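You operate a simulated robot arm through the tools that you are given. There is no shell and no other tool. Be economical: measure what you need, move in short steps, check, and stop when the job is done.

You run a simulated robot arm. Do the job below in one go: nothing can be reset, and whatever is moved stays where it is left.

Task
Brake the steel cart, then move both lumps from the oldest lotus paste tub to the tray.
Fine: Oldest = fewest days left on its label. Press its lid back on. Leave the other tubs shut.

It is judged by the outcome, as a careful person would: the job done as asked, and still so three seconds after it is handed in. It fails if anything else is knocked over, pushed out of place, dropped, spilled or broken. Lids that push on must go on centred and level and be pressed home; caps that screw on are set level and turned clockwise until they are tight.

Robot
A 6-joint arm with a fingered hand on a trunk, on a base that drives. Base frame: it is fixed to the floor where the robot stands at the start and does not move with it; the origin is under the middle of the robot, x ahead of it, y to its left, z up. Lengths are in m, angles in degrees, forces in N, time in s.
With the tool pointing down near the work surface it reaches from about 0.24 to 0.56 m from the robot's upright axis, wherever it stands. Its first joint turns from -166.0 to 166.0 degrees. Places, roughly: brake lever of the steel cart [0.3, 0, 0.7]. Payload 3.1 kg.
The tool frame sits at the grasp point between the pads (the TCP): z along the fingers, y along the line on which they close. The tips reach 0.022 m beyond it. Largest opening 0.132 m; the body of the gripper starts 0.06 m behind the TCP. The gripper is a hand of 4 fingers: y runs from the thumb to the fingers, the wrist lies at [0, 0, -0.218] in the tool frame.
Orientation is that of the tool frame in the base frame, as [roll, pitch, yaw] about the fixed x, y, z axes, in that order (R = Rz(yaw) Ry(pitch) Rx(roll)). With the fingers straight down and closing along the base's y, the tool's x points along the base's -x, its y along +y and its z along -z.

Tools
- The arm moves only by the tool play_rows. Its argument "motion" is a list of rows, each a list of 6 numbers: the shift along the tool's x, y, z in m, then the turn, a rotation vector about the tool's x, y, z in degrees. In form: [[tx, ty, tz, rx, ry, rz], ...]. A call has 1 to 20 rows; each row is the pose to reach, as a shift and turn from the pose commanded when the call began, along the tool's axes at that moment. Each row takes 0.2 s and may step no farther than 0.05 m and 8.6 degrees from the row before; otherwise, the whole call is refused. Where a pose cannot be reached the arm comes as near as it can. A force on the tool above 40 N (or 10 N above the force at the start of the call, whichever is more), or a blocked arm, ends the call early, and 0.2 s more pass. In this call time passes only in rows, and 0.2 s behind the last. The reply holds the time, the measured pose of the TCP, the force on the tool along the base axes, the opening and the grip force, in the units named above and with some noise, with the torque about the TCP (base axes, N m) and any sound that the robot's microphone picked up.
- Cameras (640 x 400 px; columns grow to the right, rows downward): "scene" is now at [0.0251, 0.124, 1.5583]; the picture's right is [-0.29, -0.96, 0.00], its down [-0.71, 0.21, -0.67] and it looks along [0.64, -0.19, -0.75] (base axes); focal length 262 px, centre (320, 200). "wrist" rides on the gripper at [0.053, -0.053, -0.084] in the tool frame; the picture's right is [0.71, 0.71, 0.00], its down [-0.53, 0.53, -0.67] and it looks along [-0.47, 0.47, 0.74] (tool axes); focal length 247 px, centre (320, 200). There is no depth. A picture from a camera that has moved, and an enlarged one, comes with that camera's place and axes in the base frame and with its lens. The place of the scene camera against the robot may be out by one fixed shift of up to 0.012 m in any direction.
- camera(camera): a new picture of that camera. No time passes.
- slide_trunk(by): slides the trunk up (or, below 0, down) by that many m; the arm and the scene camera ride with it, the base frame stays. It gives what a move gives, with no picture.
- base_move(legs): drives the robot by 1 to 6 legs, each [ahead, left, turn to the left] in m, m and degrees, along the robot's own axes; the way and the turn of a leg run together, so that a leg with both is an arc; at most 1.5 m and 180 degrees a leg. The arm and the cameras ride along, it lands a little off, and it stops where it bumps. It gives what a move gives.
- finger_targets(finger1, finger2, finger3, thumb_bend): sets how far each is bent, from 0 (flat) to 1 (curled in); at 0.3 the hand is open as for a grip, at 0.7 the pads meet at the TCP. One left out holds its place. A second passes; each finger stops where it meets its share of the squeeze, and holds until it gets a number again. It is the only way to open and close the hand. It gives what a move gives, with no picture; readings hold the bend of each and the force on the fingers (four entries, about 0 where the hand has none), thumb and palm.
- aim_head(pan, tilt): turns the head with the scene camera to pan (to the left, within 155 degrees either way) and tilt (down, from -29 to 69), counted from straight ahead of the robot. It gives what a move gives.
- close_up(camera, box): a new picture of the part [left, top, right, bottom] of that camera's present view, enlarged. No time passes.
- job_done(): hands the job in; it is judged then, once.

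Go step by step. Nothing tells you exact positions but the pictures and the camera data: compare them with the known pose of the tool, close in by small moves and look again before you grip or let go. The budget is 120 turns and 78 pictures, counting those below and the enlarged ones. Unless the task says otherwise, let go and move clear before handing in, and close with one line.

The tools are called by a JSON object that holds its "fn" and its "kwargs". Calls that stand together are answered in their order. play_rows: Moves the arm, as the interface text tells. Its arguments: {"type":"object","properties":{"motion":{"type":"array","items":{"type":"array","items":{"type":"number"}}}},"required":["motion"]} The other tools are called the same way: slide_trunk (by) slides the trunk up or down; finger_targets (finger1, finger2, finger3, thumb_bend) moves the fingers one by one; base_move (legs) drives the base; aim_head (pan, tilt) turns the head that bears the scene camera; camera (camera) takes a picture; close_up (camera, box) takes an enlarged picture of a part of a camera's view; job_done () hands the job in.

At the start:

```text
time: 0.0
eef_pos: [0.3803, 0.087, 1.2668]
tool_rot: [-179.9, 0.0, 179.9]
ft_force: [0.2, -0.6, 0.3]
wrist_torque: [0.0, -0.01, -0.05]
gripper_width: 0.132
finger_force: 0.1
shape: jaw
bend: [0.3, 0.3, 0.3, 0.3]
finger forces: [0.0, 0.0, 0.0, 0.0, 0.0, 0.0]
trunk travel left (down, up): [-0.232, 0.153]
robot x, y, heading: [-0.0014, -0.0035, 0.1]
head pan, tilt: [-16.8, 48.2]
```

scene: 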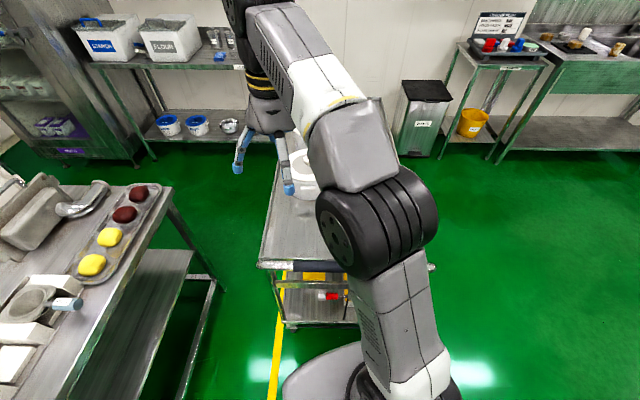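
wrist: 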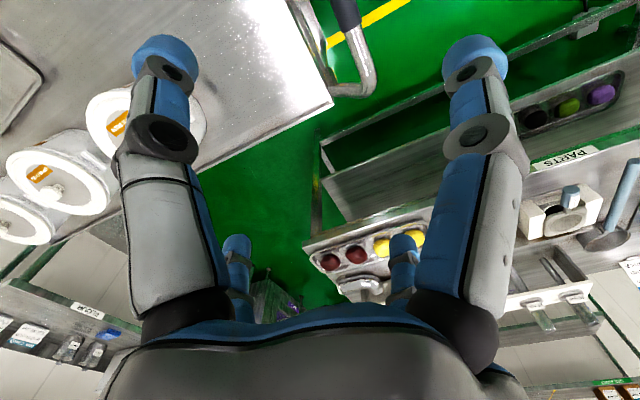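

I see the steel cart ahead, mostly hidden by the arm, with tubs on it and another table to the left. I'll look closer at the tubs and the cart's brake.

{"fn": "close_up", "kwargs": {"camera": "scene", "box": [230, 120, 470, 340]}}

{"fn": "close_up", "kwargs": {"camera": "wrist", "box": [0, 0, 340, 250]}}

```text
1.82 times, centred on (350, 230) of scene
camera zoom: at [0.0251, 0.124, 1.5583], right [-0.29, -0.96, 0.0], down [-0.71, 0.21, -0.67], along [0.64, -0.19, -0.75], focal length 475 px, centre (266, 146)
```

zoom: 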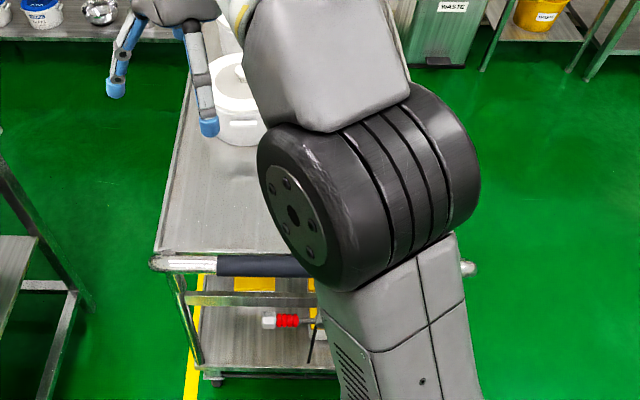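

```text
1.60 times, centred on (170, 125) of wrist
camera zoom: at [0.3267, 0.0347, 1.3502], right [-0.71, 0.71, 0.0], down [0.53, 0.52, 0.67], along [0.47, 0.47, -0.74], focal length 395 px, centre (560, 320)
```

zoom: 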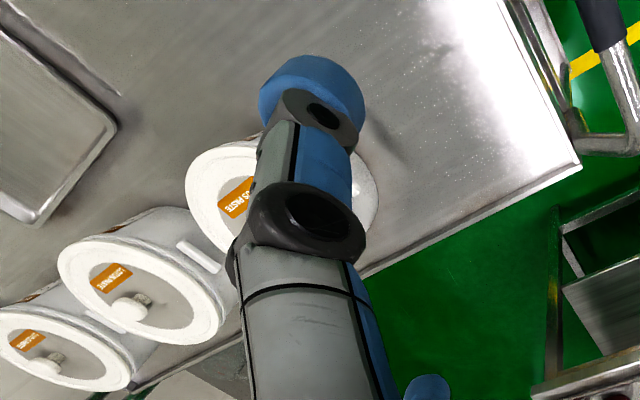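

The arm blocks the view of the cart, so I'll swing it to the right around the trunk at its present height, then look.

{"fn": "play_rows", "kwargs": {"motion": [[-0.0076, -0.0469, 0, 0, 0, 7], [-0.0096, -0.0945, 0, 0, 0, 14], [-0.0058, -0.142, 0, 0, 0, 21], [0.0038, -0.1886, 0, 0, 0, 28], [0.019, -0.2337, 0, 0, 0, 35], [0.0395, -0.2767, 0, 0, 0, 42], [0.0652, -0.3168, 0, 0, 0, 49], [0.0955, -0.3535, 0, 0, 0, 56], [0.1301, -0.3862, 0, 0, 0, 63], [0.1685, -0.4145, 0, 0, 0, 70]]}}

{"fn": "camera", "kwargs": {"camera": "scene"}}

```text
time: 2.2
eef_pos: [0.21, -0.3279, 1.2651]
tool_rot: [180.0, -0.1, 109.8]
ft_force: [-0.4, 0.3, -0.3]
wrist_torque: [0.08, 0.0, 0.01]
gripper_width: 0.1319
finger_force: 0.1
shape: jaw
bend: [0.3, 0.3, 0.3, 0.3]
finger forces: [0.1, 0.0, 0.1, 0.0, 0.0, 0.0]
trunk travel left (down, up): [-0.232, 0.153]
robot x, y, heading: [-0.0018, -0.002, 0.0]
head pan, tilt: [-16.8, 48.2]
```

```text
73 pictures are left
camera scene: at [0.0242, 0.123, 1.5584], right [-0.29, -0.96, 0.0], down [-0.71, 0.22, -0.67], along [0.64, -0.19, -0.75], focal length 262 px, centre (320, 200)
```

scene: 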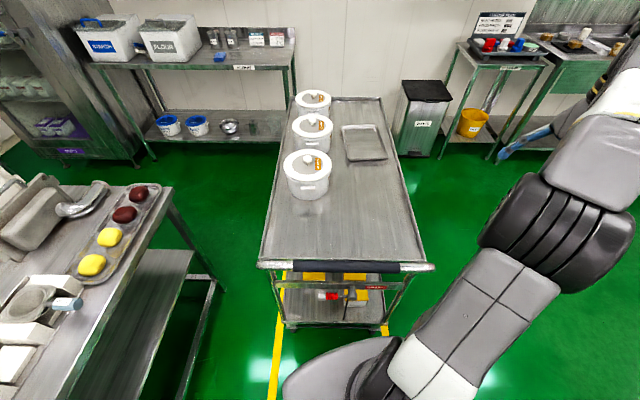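

{"fn": "close_up", "kwargs": {"camera": "scene", "box": [270, 85, 400, 205]}}

{"fn": "close_up", "kwargs": {"camera": "scene", "box": [250, 240, 450, 345]}}

```text
3.33 times, centred on (335, 145) of scene
camera zoom: at [0.0242, 0.123, 1.5584], right [-0.29, -0.96, 0.0], down [-0.71, 0.22, -0.67], along [0.64, -0.19, -0.75], focal length 872 px, centre (270, 383)
```

zoom: 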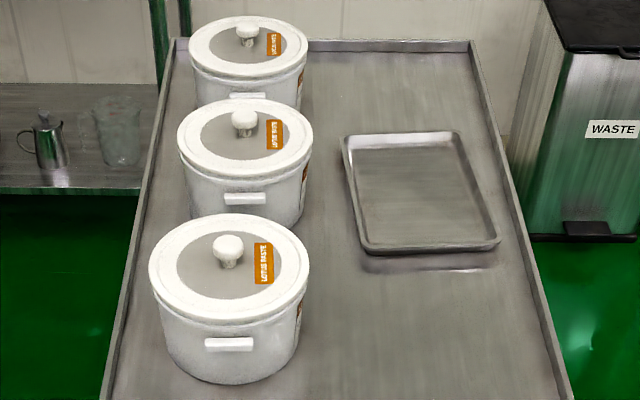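

```text
3.20 times, centred on (350, 292) of scene
camera zoom: at [0.0242, 0.123, 1.5584], right [-0.29, -0.96, 0.0], down [-0.71, 0.22, -0.67], along [0.64, -0.19, -0.75], focal length 837 px, centre (224, -96)
```

zoom: 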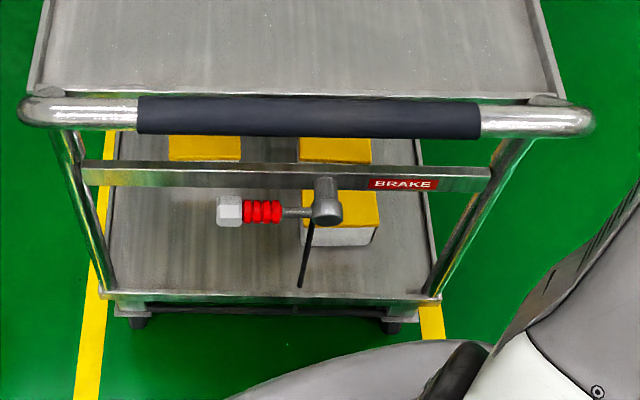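

The three tubs on the cart all read LOTUS PASTE and carry side labels facing right. The brake lever (red grip, white end) sticks out to the left from its hub, below the push handle. I'll look for a marking, and check behind the robot before backing off.

{"fn": "close_up", "kwargs": {"camera": "scene", "box": [305, 275, 400, 335]}}

{"fn": "aim_head", "kwargs": {"pan": 155, "tilt": 45}}

{"fn": "camera", "kwargs": {"camera": "scene"}}

```text
6.67 times, centred on (352, 305) of scene
camera zoom: at [0.0242, 0.123, 1.5584], right [-0.29, -0.96, 0.0], down [-0.71, 0.22, -0.67], along [0.64, -0.19, -0.75], focal length 1743 px, centre (103, -500)
```

zoom: 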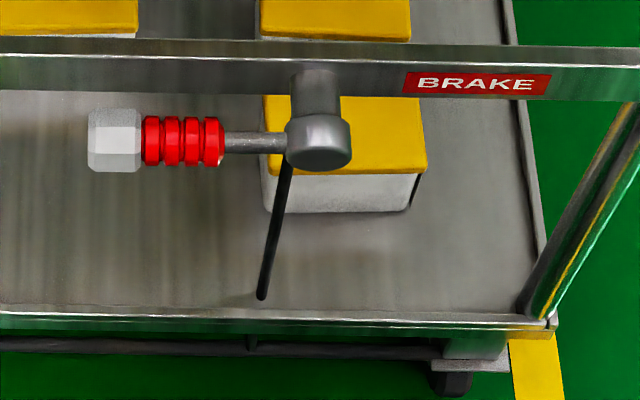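

```text
time: 4.8
eef_pos: [0.2117, -0.3275, 1.2668]
tool_rot: [179.8, 0.1, 109.8]
ft_force: [0.1, -0.8, 0.5]
wrist_torque: [0.0, 0.02, 0.0]
gripper_width: 0.1322
finger_force: 0.2
shape: jaw
bend: [0.3, 0.3, 0.3, 0.3]
finger forces: [0.0, 0.1, 0.0, 0.0, 0.0, 0.0]
trunk travel left (down, up): [-0.232, 0.153]
robot x, y, heading: [0.0048, -0.0012, 0.1]
head pan, tilt: [154.7, 45.0]
```

```text
69 pictures are left
camera scene: at [-0.1237, 0.1814, 1.5628], right [0.43, 0.9, 0.0], down [0.64, -0.3, -0.71], along [-0.64, 0.3, -0.71], focal length 262 px, centre (320, 200)
```

scene: 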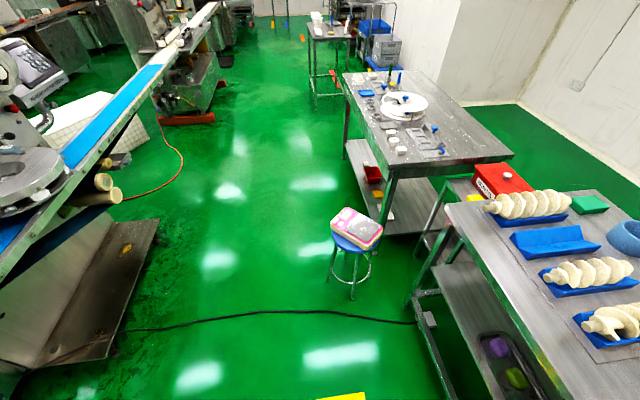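

Behind is clear for about half a metre. I'll back up 0.2 m, turn the head to the cart, and lower the trunk.

{"fn": "base_move", "kwargs": {"legs": [[-0.2, 0, 0]]}}

{"fn": "aim_head", "kwargs": {"pan": -15, "tilt": 50}}

{"fn": "slide_trunk", "kwargs": {"by": -0.2}}

{"fn": "camera", "kwargs": {"camera": "scene"}}

{"fn": "camera", "kwargs": {"camera": "wrist"}}

```text
time: 6.4
eef_pos: [0.0091, -0.3269, 1.2661]
tool_rot: [179.9, 0.0, 109.7]
ft_force: [-0.5, 0.0, 0.5]
wrist_torque: [0.0, -0.04, 0.0]
gripper_width: 0.1319
finger_force: 0.1
shape: jaw
bend: [0.3, 0.3, 0.3, 0.3]
finger forces: [0.1, 0.1, 0.1, 0.0, 0.1, 0.1]
trunk travel left (down, up): [-0.232, 0.153]
robot x, y, heading: [-0.1999, -0.0012, -0.3]
head pan, tilt: [154.7, 45.0]
```

```text
time: 9.0
eef_pos: [0.0091, -0.3281, 1.2671]
tool_rot: [179.9, 0.0, 109.6]
ft_force: [-0.5, -0.4, -0.2]
wrist_torque: [-0.01, -0.01, -0.01]
gripper_width: 0.1317
finger_force: 0.0
shape: jaw
bend: [0.3, 0.3, 0.3, 0.3]
finger forces: [0.0, 0.0, 0.0, 0.0, 0.0, 0.0]
trunk travel left (down, up): [-0.232, 0.153]
robot x, y, heading: [-0.1996, 0.0001, -0.1]
head pan, tilt: [-15.0, 50.0]
```

```text
time: 11.1
eef_pos: [0.0097, -0.3277, 1.0669]
tool_rot: [179.9, 0.1, 109.6]
ft_force: [0.3, -0.6, -0.8]
wrist_torque: [-0.02, -0.01, 0.01]
gripper_width: 0.1322
finger_force: 0.1
shape: jaw
bend: [0.3, 0.3, 0.3, 0.3]
finger forces: [0.0, 0.1, 0.0, 0.1, 0.0, 0.0]
trunk travel left (down, up): [-0.032, 0.353]
robot x, y, heading: [-0.2006, -0.0015, -0.1]
head pan, tilt: [-15.0, 50.0]
```

```text
68 pictures are left
camera scene: at [-0.1759, 0.127, 1.3556], right [-0.26, -0.96, 0.0], down [-0.74, 0.2, -0.64], along [0.62, -0.17, -0.77], focal length 262 px, centre (320, 200)
```

scene: 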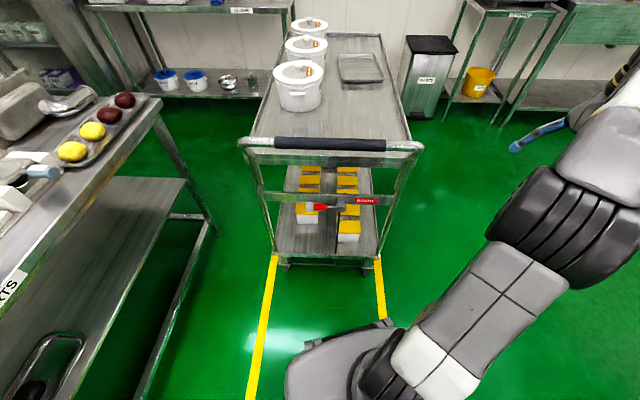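

```text
67 pictures are left
camera wrist: at [-0.0581, -0.2953, 1.1502], right [0.43, 0.9, 0.0], down [0.67, -0.32, 0.67], along [0.6, -0.29, -0.74], focal length 247 px, centre (320, 200)
```

wrist: 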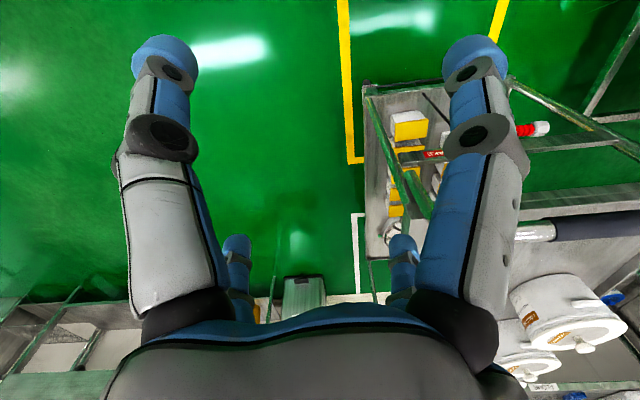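

The lever tip comes out near (0.356, 0.02, 0.67), its hub near (0.34, -0.08, 0.67). I'll back off another 0.1 m and swing the hand to the front at height so it can then tilt forward.

{"fn": "base_move", "kwargs": {"legs": [[-0.1, 0, 0]]}}

{"fn": "play_rows", "kwargs": {"motion": [[0.0135, 0.0456, 0, 0, 0, 2.5], [0.0325, 0.0892, 0, 0, 0, 5], [0.0567, 0.1303, 0, 0, 0, 7.4], [0.0856, 0.168, 0, 0, 0, 9.9], [0.119, 0.202, 0, 0, 0, 12.3], [0.1562, 0.2317, 0, 0, 0, 14.8], [0.1968, 0.2565, 0, 0, 0, 17.2], [0.2402, 0.2763, 0, 0, 0, 19.7]]}}

```text
time: 12.3
eef_pos: [-0.0923, -0.327, 1.066]
tool_rot: [179.9, -0.1, 109.8]
ft_force: [0.7, -0.7, 0.6]
wrist_torque: [0.0, -0.03, 0.0]
gripper_width: 0.1319
finger_force: 0.0
shape: jaw
bend: [0.3, 0.3, 0.3, 0.3]
finger forces: [0.0, 0.0, 0.0, 0.0, 0.0, 0.1]
trunk travel left (down, up): [-0.032, 0.353]
robot x, y, heading: [-0.2999, 0.0048, -0.3]
head pan, tilt: [-15.0, 50.0]
```

```text
time: 14.1
eef_pos: [0.0892, -0.0081, 1.0641]
tool_rot: [179.9, 0.0, 90.0]
ft_force: [0.2, 1.1, -0.4]
wrist_torque: [0.02, 0.0, 0.01]
gripper_width: 0.1318
finger_force: 0.1
shape: jaw
bend: [0.3, 0.3, 0.3, 0.3]
finger forces: [0.0, 0.0, 0.0, 0.0, 0.0, 0.0]
trunk travel left (down, up): [-0.032, 0.353]
robot x, y, heading: [-0.2991, 0.0012, -0.3]
head pan, tilt: [-15.0, 50.0]
```

Now tilt the hand forward by 60° while lowering to about (0.20, 0, 0.80), short of the handle.

{"fn": "play_rows", "kwargs": {"motion": [[0, 0.01, 0.03, -7.5, 0, 0], [0, 0.024, 0.06, -15, 0, 0], [0, 0.038, 0.095, -22.5, 0, 0], [0, 0.052, 0.13, -30, 0, 0], [0, 0.066, 0.165, -37.5, 0, 0], [0, 0.08, 0.2, -45, 0, 0], [0, 0.094, 0.235, -52.5, 0, 0], [0, 0.105, 0.265, -60, 0, 0]]}}

{"fn": "camera", "kwargs": {"camera": "wrist"}}

{"fn": "camera", "kwargs": {"camera": "scene"}}

```text
time: 15.9
eef_pos: [0.1918, -0.0073, 0.8008]
tool_rot: [119.9, 0.0, 90.1]
ft_force: [0.7, 0.3, 0.5]
wrist_torque: [0.03, 0.01, -0.02]
gripper_width: 0.132
finger_force: 0.1
shape: jaw
bend: [0.3, 0.3, 0.3, 0.3]
finger forces: [0.1, 0.1, 0.0, 0.1, 0.1, 0.0]
trunk travel left (down, up): [-0.032, 0.353]
robot x, y, heading: [-0.3026, 0.0019, -0.4]
head pan, tilt: [-15.0, 50.0]
```

```text
66 pictures are left
camera wrist: at [0.0939, 0.0464, 0.7972], right [0.35, 0.71, 0.61], down [-0.32, -0.53, 0.79], along [0.88, -0.47, 0.04], focal length 247 px, centre (320, 200)
```

wrist: 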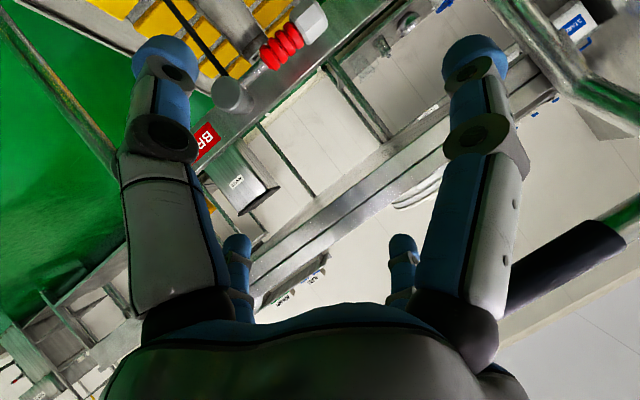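

```text
65 pictures are left
camera scene: at [-0.2764, 0.1274, 1.3556], right [-0.26, -0.97, 0.0], down [-0.74, 0.2, -0.64], along [0.62, -0.17, -0.77], focal length 262 px, centre (320, 200)
```

scene: 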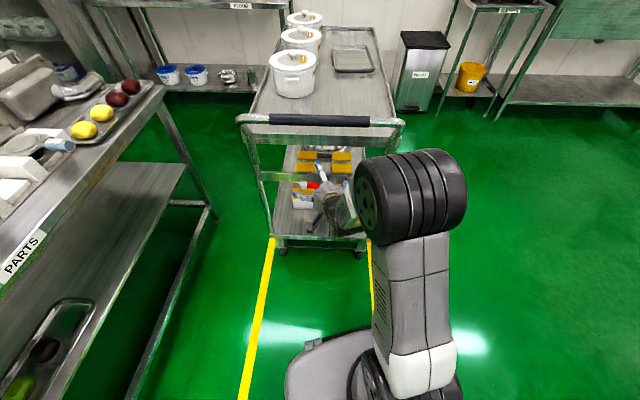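

The lever is horizontal at z≈0.669, grip at about (0.35, -0.005), hub axis at y≈-0.08. I'll level the hand to point straight ahead in front of the lever, fingers above and thumb below.

{"fn": "play_rows", "kwargs": {"motion": [[0, -0.025, 0.023, -7.5, 0, 0], [0.001, -0.05, 0.046, -15, 0, 0], [0.002, -0.075, 0.07, -22.5, 0, 0], [0.002, -0.1, 0.0925, -30, 0, 0]]}}

{"fn": "camera", "kwargs": {"camera": "wrist"}}

```text
time: 16.9
eef_pos: [0.2254, -0.0048, 0.6686]
tool_rot: [89.8, 0.0, 90.0]
ft_force: [0.5, -0.3, 0.0]
wrist_torque: [0.03, 0.05, 0.01]
gripper_width: 0.1321
finger_force: 0.1
shape: jaw
bend: [0.3, 0.3, 0.3, 0.3]
finger forces: [0.0, 0.0, 0.0, 0.0, 0.1, 0.0]
trunk travel left (down, up): [-0.032, 0.353]
robot x, y, heading: [-0.3029, 0.0059, 0.0]
head pan, tilt: [-15.0, 50.0]
```

```text
64 pictures are left
camera wrist: at [0.1421, 0.0485, 0.6154], right [0.0, 0.71, 0.71], down [-0.67, -0.53, 0.52], along [0.74, -0.47, 0.47], focal length 247 px, centre (320, 200)
```

wrist: 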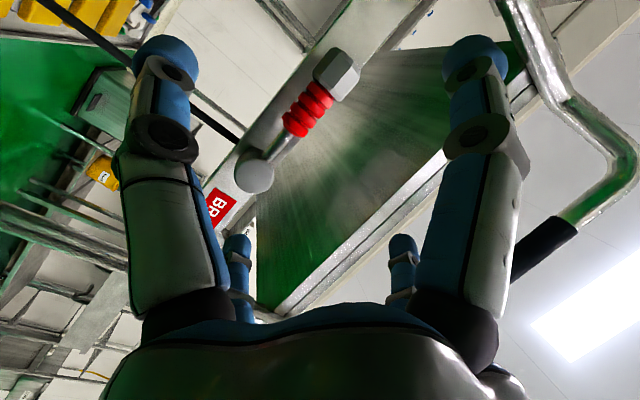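

I'm lined up with the red grip. I'll go forward 0.107 m so the lever lies between the pads and close on it.

{"fn": "play_rows", "kwargs": {"motion": [[-0.002, 0, 0.035, 0, 0, 0], [-0.004, 0, 0.07, 0, 0, 0], [-0.006, 0, 0.107, 0, 0, 0]]}}

{"fn": "finger_targets", "kwargs": {"finger1": 0.66, "finger2": 0.66, "finger3": 0.66, "thumb_bend": 0.66}}

{"fn": "camera", "kwargs": {"camera": "wrist"}}

```text
time: 17.5
eef_pos: [0.2907, -0.0046, 0.666]
tool_rot: [90.1, 0.2, 90.5]
ft_force: [0.1, -0.1, -0.3]
wrist_torque: [0.02, -0.01, 0.05]
gripper_width: 0.1318
finger_force: 0.1
shape: jaw
bend: [0.3, 0.3, 0.3, 0.3]
finger forces: [0.0, 0.0, 0.1, 0.0, 0.1, 0.0]
trunk travel left (down, up): [-0.032, 0.353]
robot x, y, heading: [-0.301, 0.0034, -0.3]
head pan, tilt: [-15.0, 50.0]
stopped in row 3: the force on the tool passed its limit at 56 N (the readings are from after the stop); the commanded pose is now the measured one
```

```text
time: 18.5
eef_pos: [0.2901, -0.0056, 0.6665]
tool_rot: [90.0, 0.2, 90.5]
ft_force: [-0.5, 0.8, 0.4]
wrist_torque: [-0.02, 0.01, 0.0]
gripper_width: 0.0036
finger_force: 0.1
shape: fingers
bend: [0.66, 0.66, 0.66, 0.66]
finger forces: [0.1, 0.0, 0.1, 0.1, 0.0, 0.0]
trunk travel left (down, up): [-0.032, 0.353]
robot x, y, heading: [-0.2982, 0.0033, 0.1]
head pan, tilt: [-15.0, 50.0]
```

```text
63 pictures are left
camera wrist: at [0.2076, 0.0466, 0.6135], right [-0.01, 0.71, 0.7], down [-0.66, -0.53, 0.53], along [0.75, -0.46, 0.47], focal length 247 px, centre (320, 200)
```

wrist: 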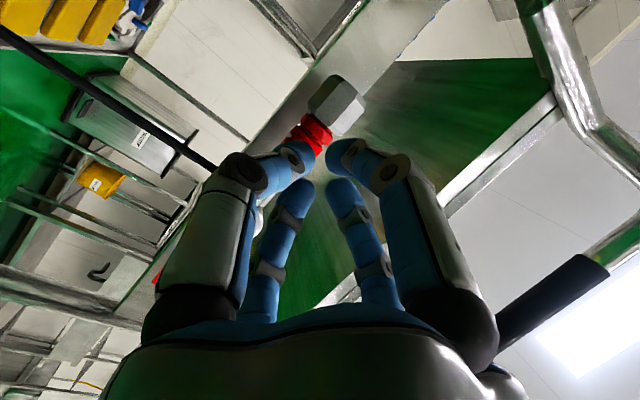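

Something stopped the hand short, at x≈0.29. I'll look from the scene camera to see what was touched and whether the cart shifted.

{"fn": "camera", "kwargs": {"camera": "scene"}}

{"fn": "close_up", "kwargs": {"camera": "scene", "box": [230, 100, 430, 270]}}

```text
62 pictures are left
camera scene: at [-0.2769, 0.1274, 1.3556], right [-0.26, -0.97, 0.0], down [-0.74, 0.2, -0.64], along [0.62, -0.17, -0.77], focal length 262 px, centre (320, 200)
```

scene: 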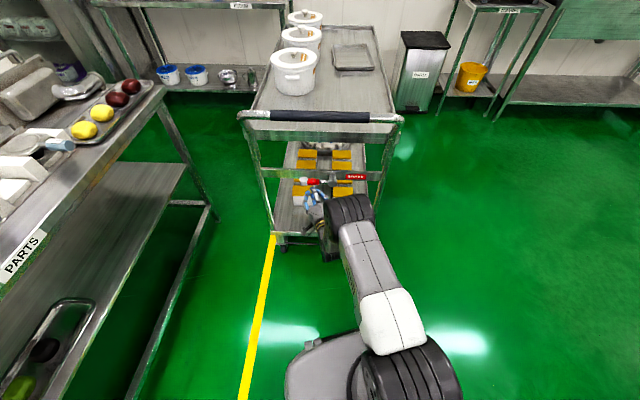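

```text
2.35 times, centred on (330, 185) of scene
camera zoom: at [-0.2769, 0.1274, 1.3556], right [-0.26, -0.97, 0.0], down [-0.74, 0.2, -0.64], along [0.62, -0.17, -0.77], focal length 615 px, centre (296, 235)
```

zoom: 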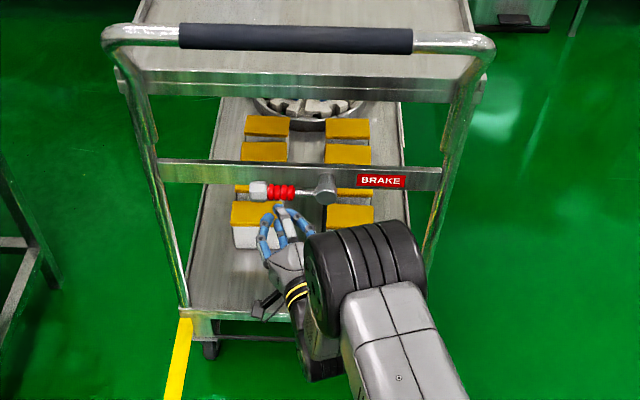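

The hand's four fingers sit radially, so the side finger (towards -y) must have touched the hub, nudging the free cart by about a centimetre. With the fingers closed as a fist I'll go above the lever, forward over it, and press down.

{"fn": "play_rows", "kwargs": {"motion": [[0.003, 0.03, 0, 0, 0, 0], [0.006, 0.062, 0, 0, 0, 0], [0.008, 0.062, 0.02, 0, 0, 0], [0.008, 0.062, 0.04, 0, 0, 0], [0.008, 0.062, 0.062, 0, 0, 0]]}}

{"fn": "camera", "kwargs": {"camera": "wrist"}}

{"fn": "close_up", "kwargs": {"camera": "scene", "box": [270, 150, 390, 230]}}

```text
time: 19.7
eef_pos: [0.3525, 0.0032, 0.7275]
tool_rot: [89.9, 0.1, 90.5]
ft_force: [0.2, -1.4, 0.3]
wrist_torque: [-0.03, 0.03, 0.0]
gripper_width: 0.0035
finger_force: 0.2
shape: fingers
bend: [0.66, 0.66, 0.66, 0.66]
finger forces: [0.0, 0.0, 0.0, 0.1, 0.0, 0.0]
trunk travel left (down, up): [-0.032, 0.353]
robot x, y, heading: [-0.3028, 0.0033, -0.2]
head pan, tilt: [-15.0, 50.0]
```

```text
60 pictures are left
camera wrist: at [0.2688, 0.055, 0.6745], right [-0.01, 0.71, 0.7], down [-0.66, -0.53, 0.53], along [0.75, -0.46, 0.47], focal length 247 px, centre (320, 200)
```

wrist: 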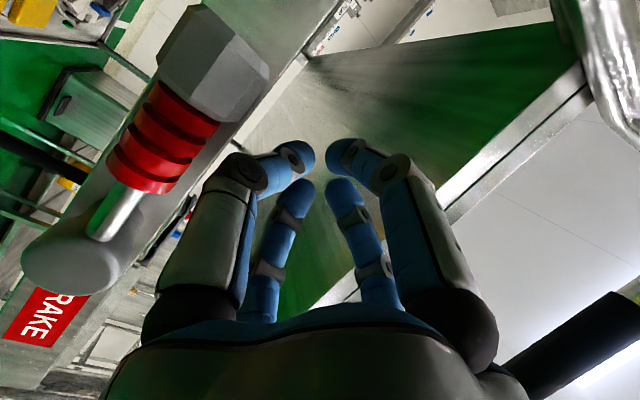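

```text
5.00 times, centred on (330, 190) of scene
camera zoom: at [-0.2768, 0.1274, 1.3556], right [-0.26, -0.97, 0.0], down [-0.74, 0.2, -0.64], along [0.62, -0.17, -0.77], focal length 1308 px, centre (270, 250)
```

zoom: 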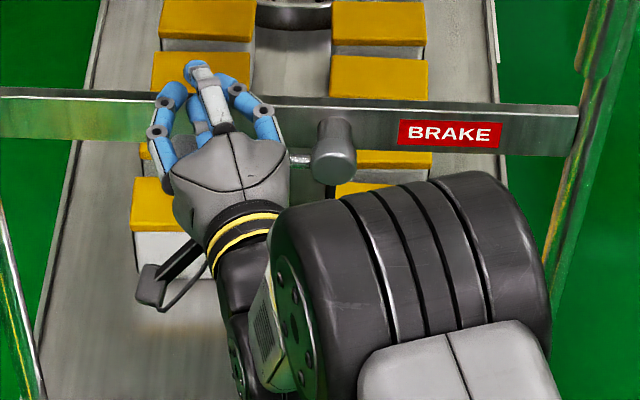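

The fist is above the lever. Now press down in small steps along the arc about the hub (y≈-0.08).

{"fn": "play_rows", "kwargs": {"motion": [[0, -0.01, 0, 0, 0, 0], [0, -0.02, 0, 0, 0, 0], [0, -0.03, 0, 0, 0, 0], [0, -0.04, 0, 0, 0, 0], [0, -0.05, 0, 0, 0, 0]]}}

{"fn": "camera", "kwargs": {"camera": "wrist"}}

```text
time: 20.9
eef_pos: [0.3528, 0.0033, 0.6781]
tool_rot: [89.9, 0.2, 90.4]
ft_force: [-1.8, -1.0, 1.6]
wrist_torque: [-0.03, 0.08, -0.01]
gripper_width: 0.0023
finger_force: 1.7
shape: fingers
bend: [0.66, 0.66, 0.66, 0.67]
finger forces: [0.0, 0.0, 0.0, 0.0, 2.7, 0.1]
trunk travel left (down, up): [-0.032, 0.353]
robot x, y, heading: [-0.3055, -0.0016, -0.0]
head pan, tilt: [-15.0, 50.0]
```

```text
58 pictures are left
camera wrist: at [0.2692, 0.0551, 0.6253], right [-0.01, 0.71, 0.7], down [-0.66, -0.53, 0.53], along [0.75, -0.46, 0.47], focal length 247 px, centre (320, 200)
```

wrist: 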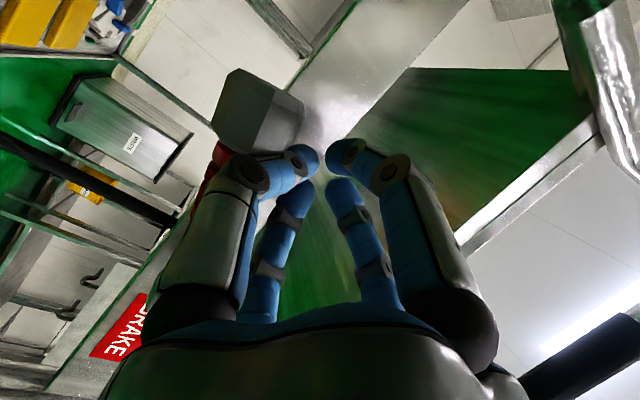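

The lever turns down with light force. I'll follow its arc further.

{"fn": "play_rows", "kwargs": {"motion": [[0.003, -0.012, 0, 0, 0, 0], [0.004, -0.024, 0, 0, 0, 0], [0.003, -0.036, 0, 0, 0, 0], [-0.003, -0.05, 0, 0, 0, 0], [-0.011, -0.063, 0, 0, 0, 0]]}}

{"fn": "camera", "kwargs": {"camera": "wrist"}}

```text
time: 22.1
eef_pos: [0.3532, -0.0072, 0.6151]
tool_rot: [90.0, 0.2, 90.5]
ft_force: [-0.6, 0.2, 1.2]
wrist_torque: [0.01, 0.02, 0.0]
gripper_width: 0.0034
finger_force: 0.1
shape: fingers
bend: [0.66, 0.66, 0.66, 0.66]
finger forces: [0.1, 0.1, 0.0, 0.0, 0.0, 0.0]
trunk travel left (down, up): [-0.032, 0.353]
robot x, y, heading: [-0.2996, 0.0023, 0.0]
head pan, tilt: [-15.0, 50.0]
```

```text
57 pictures are left
camera wrist: at [0.2694, 0.0443, 0.5618], right [-0.01, 0.71, 0.7], down [-0.66, -0.53, 0.53], along [0.75, -0.46, 0.47], focal length 247 px, centre (320, 200)
```

wrist: 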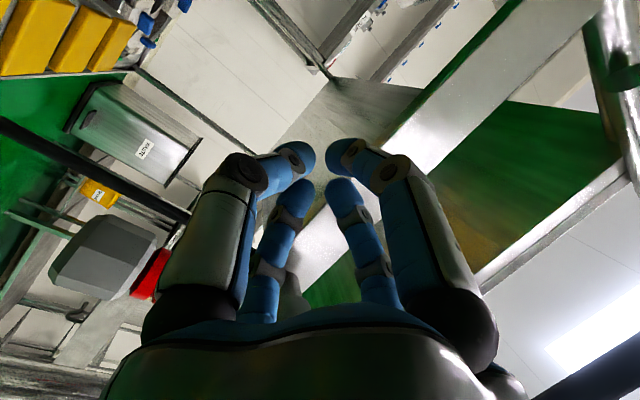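

The lever seems to have gone on by itself to hang downward. I'll back the hand off to see where it rests.

{"fn": "play_rows", "kwargs": {"motion": [[0, 0, -0.05, 0, 0, 0], [0, 0, -0.1, 0, 0, 0], [0.03, 0.03, -0.13, 0, 0, 0], [0.06, 0.06, -0.14, 0, 0, 0], [0.1, 0.08, -0.14, 0, 0, 0]]}}

{"fn": "camera", "kwargs": {"camera": "wrist"}}

{"fn": "close_up", "kwargs": {"camera": "scene", "box": [230, 100, 430, 270]}}

```text
refused: row 3 steps farther than a row can; nothing moved
```

```text
56 pictures are left
camera wrist: at [0.2694, 0.0443, 0.5618], right [-0.01, 0.71, 0.7], down [-0.66, -0.53, 0.53], along [0.75, -0.46, 0.47], focal length 247 px, centre (320, 200)
```

wrist: 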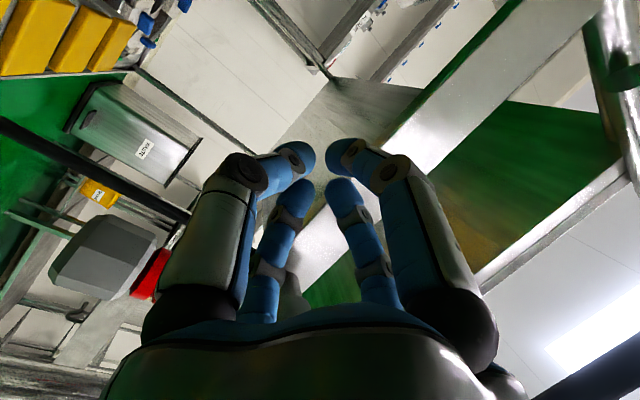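

```text
2.35 times, centred on (330, 185) of scene
camera zoom: at [-0.2769, 0.1274, 1.3556], right [-0.26, -0.97, 0.0], down [-0.74, 0.2, -0.64], along [0.62, -0.17, -0.77], focal length 615 px, centre (296, 235)
```

zoom: 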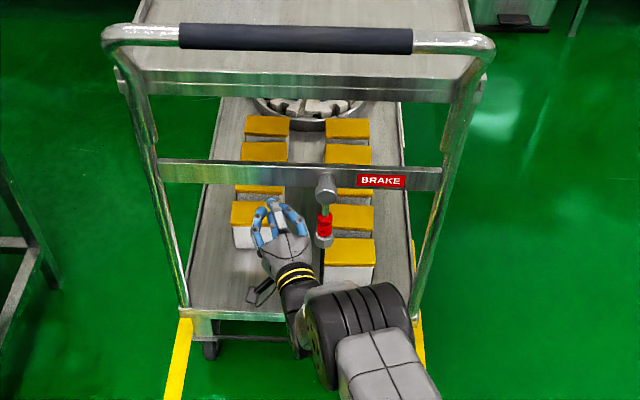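

The lever now hangs straight down, a quarter turn on. I'll nudge it gently sideways to confirm it is at its stop.

{"fn": "play_rows", "kwargs": {"motion": [[-0.015, -0.02, 0, 0, 0, 0], [-0.025, -0.025, 0, 0, 0, 0], [-0.032, -0.025, 0, 0, 0, 0], [-0.037, -0.025, 0, 0, 0, 0], [-0.041, -0.025, 0, 0, 0, 0], [-0.045, -0.025, 0, 0, 0, 0]]}}

{"fn": "close_up", "kwargs": {"camera": "scene", "box": [270, 150, 390, 230]}}

```text
time: 23.5
eef_pos: [0.3541, -0.0498, 0.5901]
tool_rot: [90.1, 0.4, 90.7]
ft_force: [-1.3, 23.9, -4.4]
wrist_torque: [0.13, -0.09, -0.61]
gripper_width: 0.0077
finger_force: 11.6
shape: fingers
bend: [0.62, 0.66, 0.7, 0.66]
finger forces: [0.0, 0.1, 23.7, 0.0, 0.0, 0.0]
trunk travel left (down, up): [-0.032, 0.353]
robot x, y, heading: [-0.3018, -0.0017, 0.0]
head pan, tilt: [-15.0, 50.0]
```

```text
5.00 times, centred on (330, 190) of scene
camera zoom: at [-0.2766, 0.1301, 1.3553], right [-0.26, -0.97, 0.0], down [-0.74, 0.2, -0.64], along [0.62, -0.17, -0.77], focal length 1308 px, centre (270, 250)
```

zoom: 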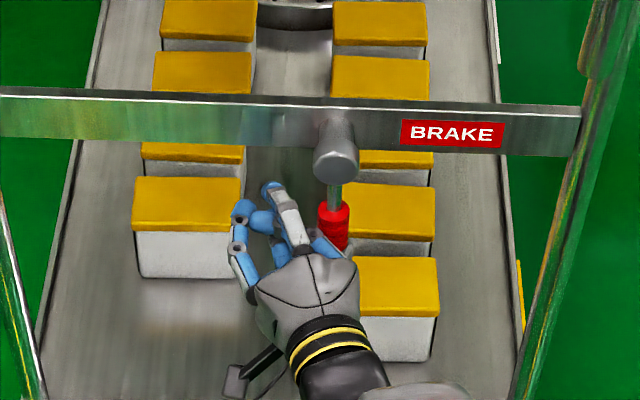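

The lever is hard against its stop (24 N sideways), so the brake is on. I'll retract the hand, return it to pointing down, and then look at the room around the cart, including the robot's footprint.

{"fn": "play_rows", "kwargs": {"motion": [[0.03, 0, 0, 0, 0, 0], [0.04, 0, -0.04, 0, 0, 0], [0.045, 0, -0.085, 0, 0, 0], [0.045, 0.03, -0.12, 0, 0, 0], [0.045, 0.07, -0.145, 0, 0, 0], [0.045, 0.105, -0.155, 7.5, 0, 0], [0.045, 0.14, -0.165, 15, 0, 0], [0.045, 0.175, -0.175, 22.5, 0, 0], [0.045, 0.21, -0.185, 30, 0, 0], [0.045, 0.245, -0.195, 37.5, 0, 0], [0.045, 0.28, -0.205, 45, 0, 0], [0.045, 0.315, -0.215, 52.5, 0, 0], [0.045, 0.35, -0.225, 60, 0, 0], [0.045, 0.385, -0.235, 67.5, 0, 0], [0.045, 0.42, -0.245, 75, 0, 0], [0.045, 0.45, -0.255, 82.5, 0, 0], [0.045, 0.475, -0.265, 90, 0, 0]]}}

{"fn": "slide_trunk", "kwargs": {"by": 0.35}}

{"fn": "aim_head", "kwargs": {"pan": -60, "tilt": 55}}

{"fn": "camera", "kwargs": {"camera": "scene"}}

```text
time: 27.1
eef_pos: [0.0891, -0.0111, 1.0669]
tool_rot: [-179.8, 0.3, 90.6]
ft_force: [-0.2, -0.8, -0.5]
wrist_torque: [0.0, 0.0, -0.02]
gripper_width: 0.0035
finger_force: 0.0
shape: fingers
bend: [0.66, 0.66, 0.66, 0.66]
finger forces: [0.1, 0.0, 0.0, 0.0, 0.1, 0.1]
out of reach, approached as far as the arm can: row 11
trunk travel left (down, up): [-0.032, 0.353]
robot x, y, heading: [-0.3012, 0.0038, -0.2]
head pan, tilt: [-15.0, 50.0]
```

```text
time: 30.5
eef_pos: [0.0898, -0.0108, 1.4173]
tool_rot: [-180.0, 0.2, 90.5]
ft_force: [-0.3, 0.1, 0.5]
wrist_torque: [0.0, -0.02, 0.03]
gripper_width: 0.0036
finger_force: 0.0
shape: fingers
bend: [0.66, 0.66, 0.66, 0.66]
finger forces: [0.0, 0.0, 0.1, 0.1, 0.0, 0.0]
trunk travel left (down, up): [-0.382, 0.003]
robot x, y, heading: [-0.3013, 0.0017, 0.0]
head pan, tilt: [-15.0, 50.0]
```

```text
time: 31.7
eef_pos: [0.09, -0.011, 1.4181]
tool_rot: [-180.0, 0.3, 90.4]
ft_force: [0.2, 0.1, 1.1]
wrist_torque: [0.03, -0.02, 0.01]
gripper_width: 0.0033
finger_force: 0.0
shape: fingers
bend: [0.66, 0.66, 0.66, 0.66]
finger forces: [0.0, 0.0, 0.0, 0.1, 0.1, 0.1]
trunk travel left (down, up): [-0.382, 0.003]
robot x, y, heading: [-0.299, -0.0002, -0.2]
head pan, tilt: [-60.0, 55.0]
```

```text
53 pictures are left
camera scene: at [-0.3153, 0.085, 1.6995], right [-0.87, -0.5, 0.0], down [-0.41, 0.71, -0.57], along [0.29, -0.5, -0.82], focal length 262 px, centre (320, 200)
```

scene: 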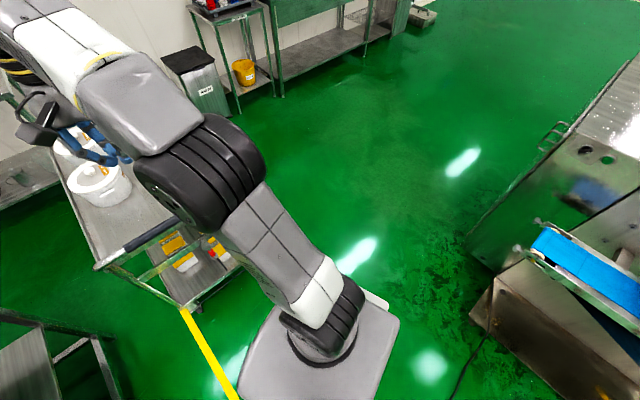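

The cart stands turned about -17°: tubs lie along its left half, the tray on its right half. The right side of the cart is open floor, so I'll drive round to stand alongside it there, parallel to it, and read the side labels.

{"fn": "base_move", "kwargs": {"legs": [[0.2, -0.7, 0], [0, 0, -17], [0.75, 0.05, 0]]}}

{"fn": "aim_head", "kwargs": {"pan": 90, "tilt": 45}}

{"fn": "camera", "kwargs": {"camera": "scene"}}

```text
time: 40.3
eef_pos: [1.004, -1.0114, 1.4181]
tool_rot: [179.9, 0.2, 72.8]
ft_force: [0.2, -0.4, -0.2]
wrist_torque: [0.01, -0.06, 0.04]
gripper_width: 0.0036
finger_force: 0.1
shape: fingers
bend: [0.66, 0.66, 0.66, 0.66]
finger forces: [0.0, 0.0, 0.2, 0.0, 0.0, 0.1]
trunk travel left (down, up): [-0.382, 0.003]
robot x, y, heading: [0.6364, -0.88, -17.8]
head pan, tilt: [-60.0, 55.0]
```

```text
time: 42.6
eef_pos: [1.0022, -1.0116, 1.4176]
tool_rot: [-180.0, 0.2, 72.8]
ft_force: [-0.3, 0.2, 0.3]
wrist_torque: [0.04, 0.01, -0.02]
gripper_width: 0.0033
finger_force: 0.0
shape: fingers
bend: [0.66, 0.66, 0.66, 0.66]
finger forces: [0.0, 0.1, 0.0, 0.1, 0.1, 0.0]
trunk travel left (down, up): [-0.382, 0.003]
robot x, y, heading: [0.6327, -0.8834, -18.0]
head pan, tilt: [90.0, 45.0]
```

```text
52 pictures are left
camera scene: at [0.6565, -0.6462, 1.7129], right [0.95, -0.31, 0.0], down [-0.22, -0.67, -0.71], along [0.22, 0.67, -0.71], focal length 262 px, centre (320, 200)
```

scene: 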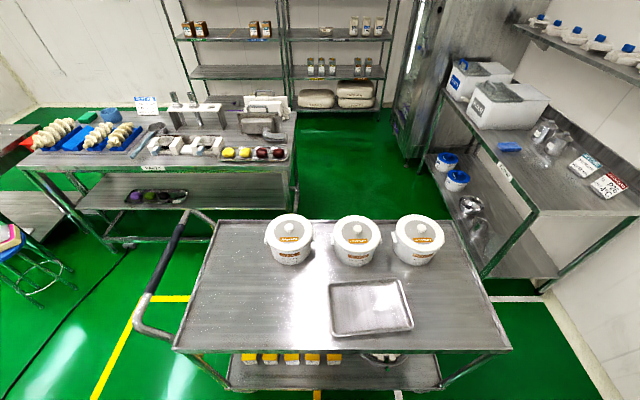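

{"fn": "close_up", "kwargs": {"camera": "scene", "box": [255, 205, 355, 275]}}

{"fn": "close_up", "kwargs": {"camera": "scene", "box": [325, 205, 455, 285]}}

```text
5.71 times, centred on (305, 240) of scene
camera zoom: at [0.6565, -0.6462, 1.7129], right [0.95, -0.31, 0.0], down [-0.22, -0.67, -0.71], along [0.22, 0.67, -0.71], focal length 1494 px, centre (406, -29)
```

zoom: 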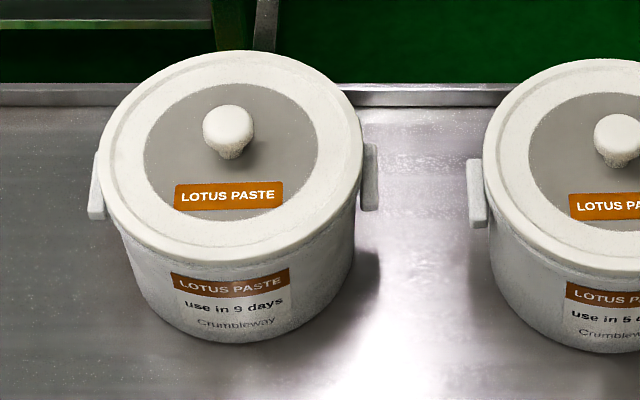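

```text
4.92 times, centred on (390, 245) of scene
camera zoom: at [0.6565, -0.6462, 1.7129], right [0.95, -0.31, 0.0], down [-0.22, -0.67, -0.71], along [0.22, 0.67, -0.71], focal length 1287 px, centre (-25, -22)
```

zoom: 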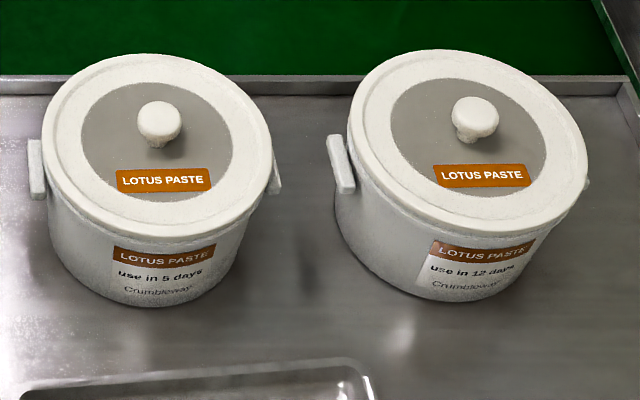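

The middle tub reads "use in 5 days" (others 9 and 12), so it is the one; its knob is near (0.97, -0.13, 0.96). I'll check the blue-lid tubs in the back and look straight down to learn how far the base sticks out.

{"fn": "close_up", "kwargs": {"camera": "scene", "box": [420, 140, 490, 200]}}

{"fn": "aim_head", "kwargs": {"pan": 90, "tilt": 69}}

{"fn": "camera", "kwargs": {"camera": "scene"}}

```text
6.67 times, centred on (455, 170) of scene
camera zoom: at [0.6565, -0.6462, 1.7129], right [0.95, -0.31, 0.0], down [-0.22, -0.67, -0.71], along [0.22, 0.67, -0.71], focal length 1743 px, centre (-580, 400)
```

zoom: 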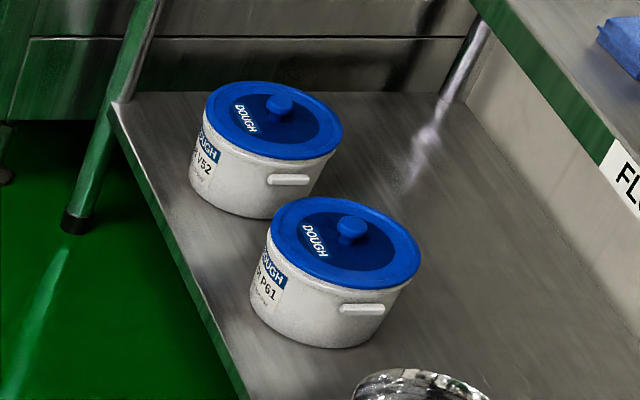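

```text
time: 43.5
eef_pos: [1.004, -1.0117, 1.4172]
tool_rot: [179.9, 0.2, 72.8]
ft_force: [-0.1, -0.3, 0.8]
wrist_torque: [0.0, 0.01, -0.01]
gripper_width: 0.0033
finger_force: 0.1
shape: fingers
bend: [0.66, 0.66, 0.66, 0.66]
finger forces: [0.0, 0.0, 0.0, 0.0, 0.1, 0.0]
trunk travel left (down, up): [-0.382, 0.003]
robot x, y, heading: [0.6336, -0.8841, -17.8]
head pan, tilt: [90.0, 68.8]
```

```text
48 pictures are left
camera scene: at [0.6487, -0.6703, 1.6841], right [0.95, -0.31, 0.0], down [-0.29, -0.89, -0.36], along [0.11, 0.35, -0.93], focal length 262 px, centre (320, 200)
```

scene: 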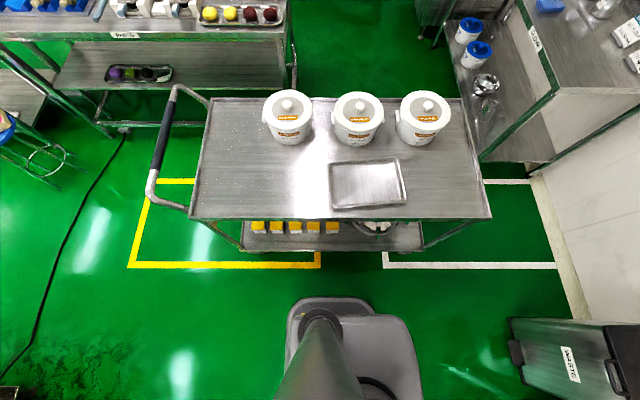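

Those are dough tubs, so the middle lotus tub is settled. I'll turn to face the cart from this open side, stop short and check the clearance from above.

{"fn": "base_move", "kwargs": {"legs": [[0, 0, 90], [0.1, -0.085, 0]]}}

{"fn": "aim_head", "kwargs": {"pan": 0, "tilt": 69}}

{"fn": "camera", "kwargs": {"camera": "scene"}}

{"fn": "camera", "kwargs": {"camera": "wrist"}}

```text
time: 48.7
eef_pos: [0.8687, -0.4396, 1.4171]
tool_rot: [-180.0, 0.1, 164.0]
ft_force: [0.5, 0.0, -0.5]
wrist_torque: [-0.03, 0.03, 0.02]
gripper_width: 0.0033
finger_force: 0.1
shape: fingers
bend: [0.66, 0.66, 0.66, 0.66]
finger forces: [0.1, 0.0, 0.0, 0.0, 0.0, 0.0]
trunk travel left (down, up): [-0.382, 0.003]
robot x, y, heading: [0.7502, -0.8093, 73.6]
head pan, tilt: [90.0, 68.8]
```

```text
time: 50.4
eef_pos: [0.8696, -0.4385, 1.4168]
tool_rot: [180.0, 0.2, 164.1]
ft_force: [-0.2, 0.2, 0.4]
wrist_torque: [0.01, 0.0, -0.02]
gripper_width: 0.0037
finger_force: 0.0
shape: fingers
bend: [0.66, 0.66, 0.66, 0.66]
finger forces: [0.0, 0.0, 0.0, 0.0, 0.0, 0.0]
trunk travel left (down, up): [-0.382, 0.003]
robot x, y, heading: [0.7461, -0.8085, 73.5]
head pan, tilt: [0.0, 68.8]
```

```text
47 pictures are left
camera scene: at [0.6146, -0.7722, 1.684], right [0.96, -0.28, 0.0], down [-0.27, -0.89, -0.36], along [0.1, 0.35, -0.93], focal length 262 px, centre (320, 200)
```

scene: 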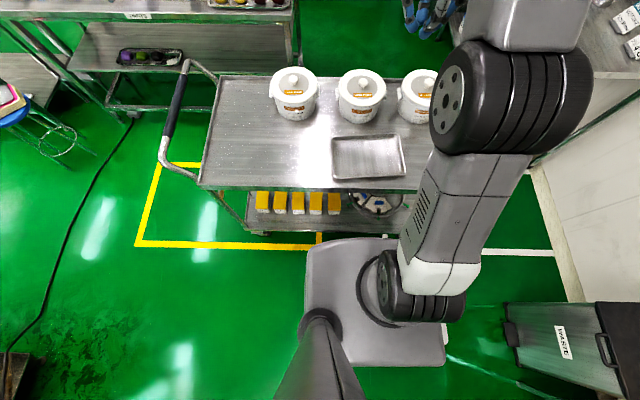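

```text
46 pictures are left
camera wrist: at [0.8041, -0.4744, 1.5015], right [-0.49, 0.87, 0.0], down [0.65, 0.36, 0.67], along [0.59, 0.32, -0.74], focal length 247 px, centre (320, 200)
```

wrist: 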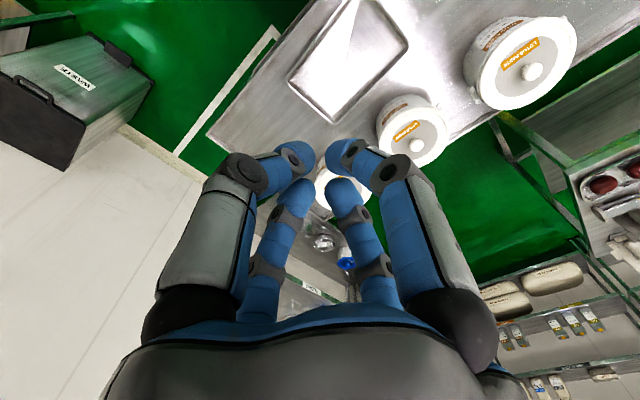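

From above the carriage looks small, but I can't see the floor base. I'll turn the wrist camera back toward the robot to see the base's front and the gap to the cart.

{"fn": "play_rows", "kwargs": {"motion": [[0, 0, 0, 0, 0, 8.5], [0, 0, 0, 0, 0, 17], [0, 0, 0, 0, 0, 25.5], [0, 0, 0, 0, 0, 34], [0, 0, 0, 0, 0, 42.5], [0, 0, 0, 0, 0, 51], [0, 0, 0, 0, 0, 59.5], [0, 0, 0, 0, 0, 68], [0, 0, 0, 0, 0, 76.5], [0, 0, 0, 0, 0, 85], [0, 0, 0, 0, 0, 93.5], [0, 0, 0, 0, 0, 102], [0, 0, 0, 0, 0, 110.5], [0, 0, 0, 0, 0, 119], [0, 0, 0, 0, 0, 127.5], [0, 0, 0, 0, 0, 135]]}}

{"fn": "camera", "kwargs": {"camera": "wrist"}}

```text
time: 53.8
eef_pos: [0.869, -0.4368, 1.4178]
tool_rot: [179.8, -0.2, 28.9]
ft_force: [0.2, 0.4, 0.2]
wrist_torque: [-0.04, -0.02, -0.02]
gripper_width: 0.0035
finger_force: 0.3
shape: fingers
bend: [0.66, 0.66, 0.66, 0.66]
finger forces: [0.0, 0.0, 0.0, 0.1, 0.0, 0.0]
trunk travel left (down, up): [-0.382, 0.003]
robot x, y, heading: [0.7476, -0.8111, 73.5]
head pan, tilt: [0.0, 68.8]
```

```text
45 pictures are left
camera wrist: at [0.8906, -0.3654, 1.5016], right [0.96, -0.28, 0.0], down [-0.21, -0.71, 0.67], along [-0.18, -0.64, -0.74], focal length 247 px, centre (320, 200)
```

wrist: 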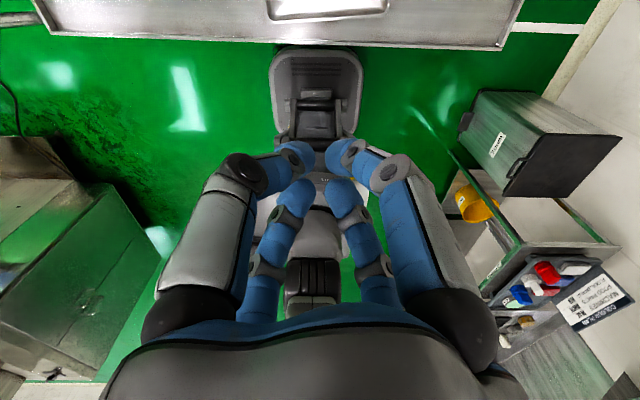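

The floor base's front is about 0.23 m ahead of the axis, and the cart's lower shelf is set back, so there is room to close in about 0.12 m. I'll do that and re-check.

{"fn": "base_move", "kwargs": {"legs": [[0.115, 0, -1.5]]}}

{"fn": "camera", "kwargs": {"camera": "wrist"}}

{"fn": "camera", "kwargs": {"camera": "scene"}}

```text
time: 54.9
eef_pos: [0.9012, -0.3573, 1.4157]
tool_rot: [179.6, 0.2, 28.0]
ft_force: [0.6, 0.3, -0.7]
wrist_torque: [-0.01, 0.0, 0.0]
gripper_width: 0.0035
finger_force: 0.1
shape: fingers
bend: [0.66, 0.66, 0.66, 0.66]
finger forces: [0.1, 0.1, 0.0, 0.0, 0.0, 0.0]
trunk travel left (down, up): [-0.382, 0.003]
robot x, y, heading: [0.7725, -0.7346, 72.4]
head pan, tilt: [0.0, 68.8]
stopped in leg 1: the robot was blocked; the commanded pose is now the measured one
```

```text
44 pictures are left
camera wrist: at [0.9236, -0.2852, 1.4986], right [0.96, -0.29, 0.0], down [-0.22, -0.71, 0.67], along [-0.19, -0.64, -0.74], focal length 247 px, centre (320, 200)
```

wrist: 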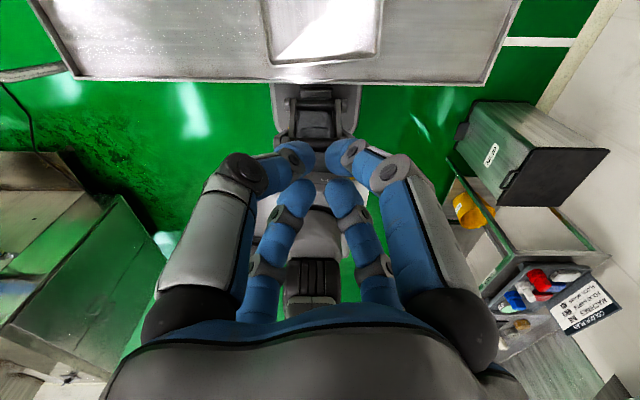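

```text
43 pictures are left
camera scene: at [0.6406, -0.6866, 1.684], right [0.95, -0.3, 0.0], down [-0.28, -0.89, -0.36], along [0.11, 0.34, -0.93], focal length 262 px, centre (320, 200)
```

scene: 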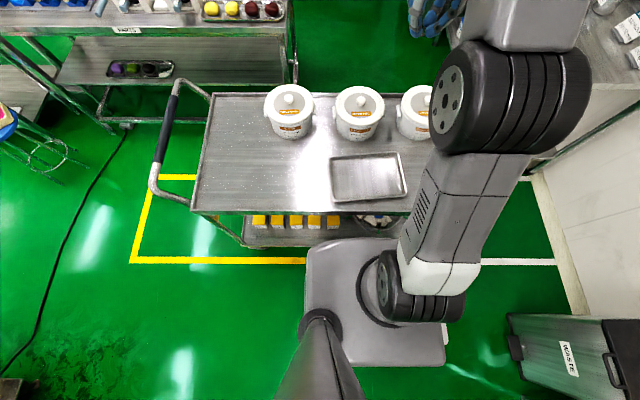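

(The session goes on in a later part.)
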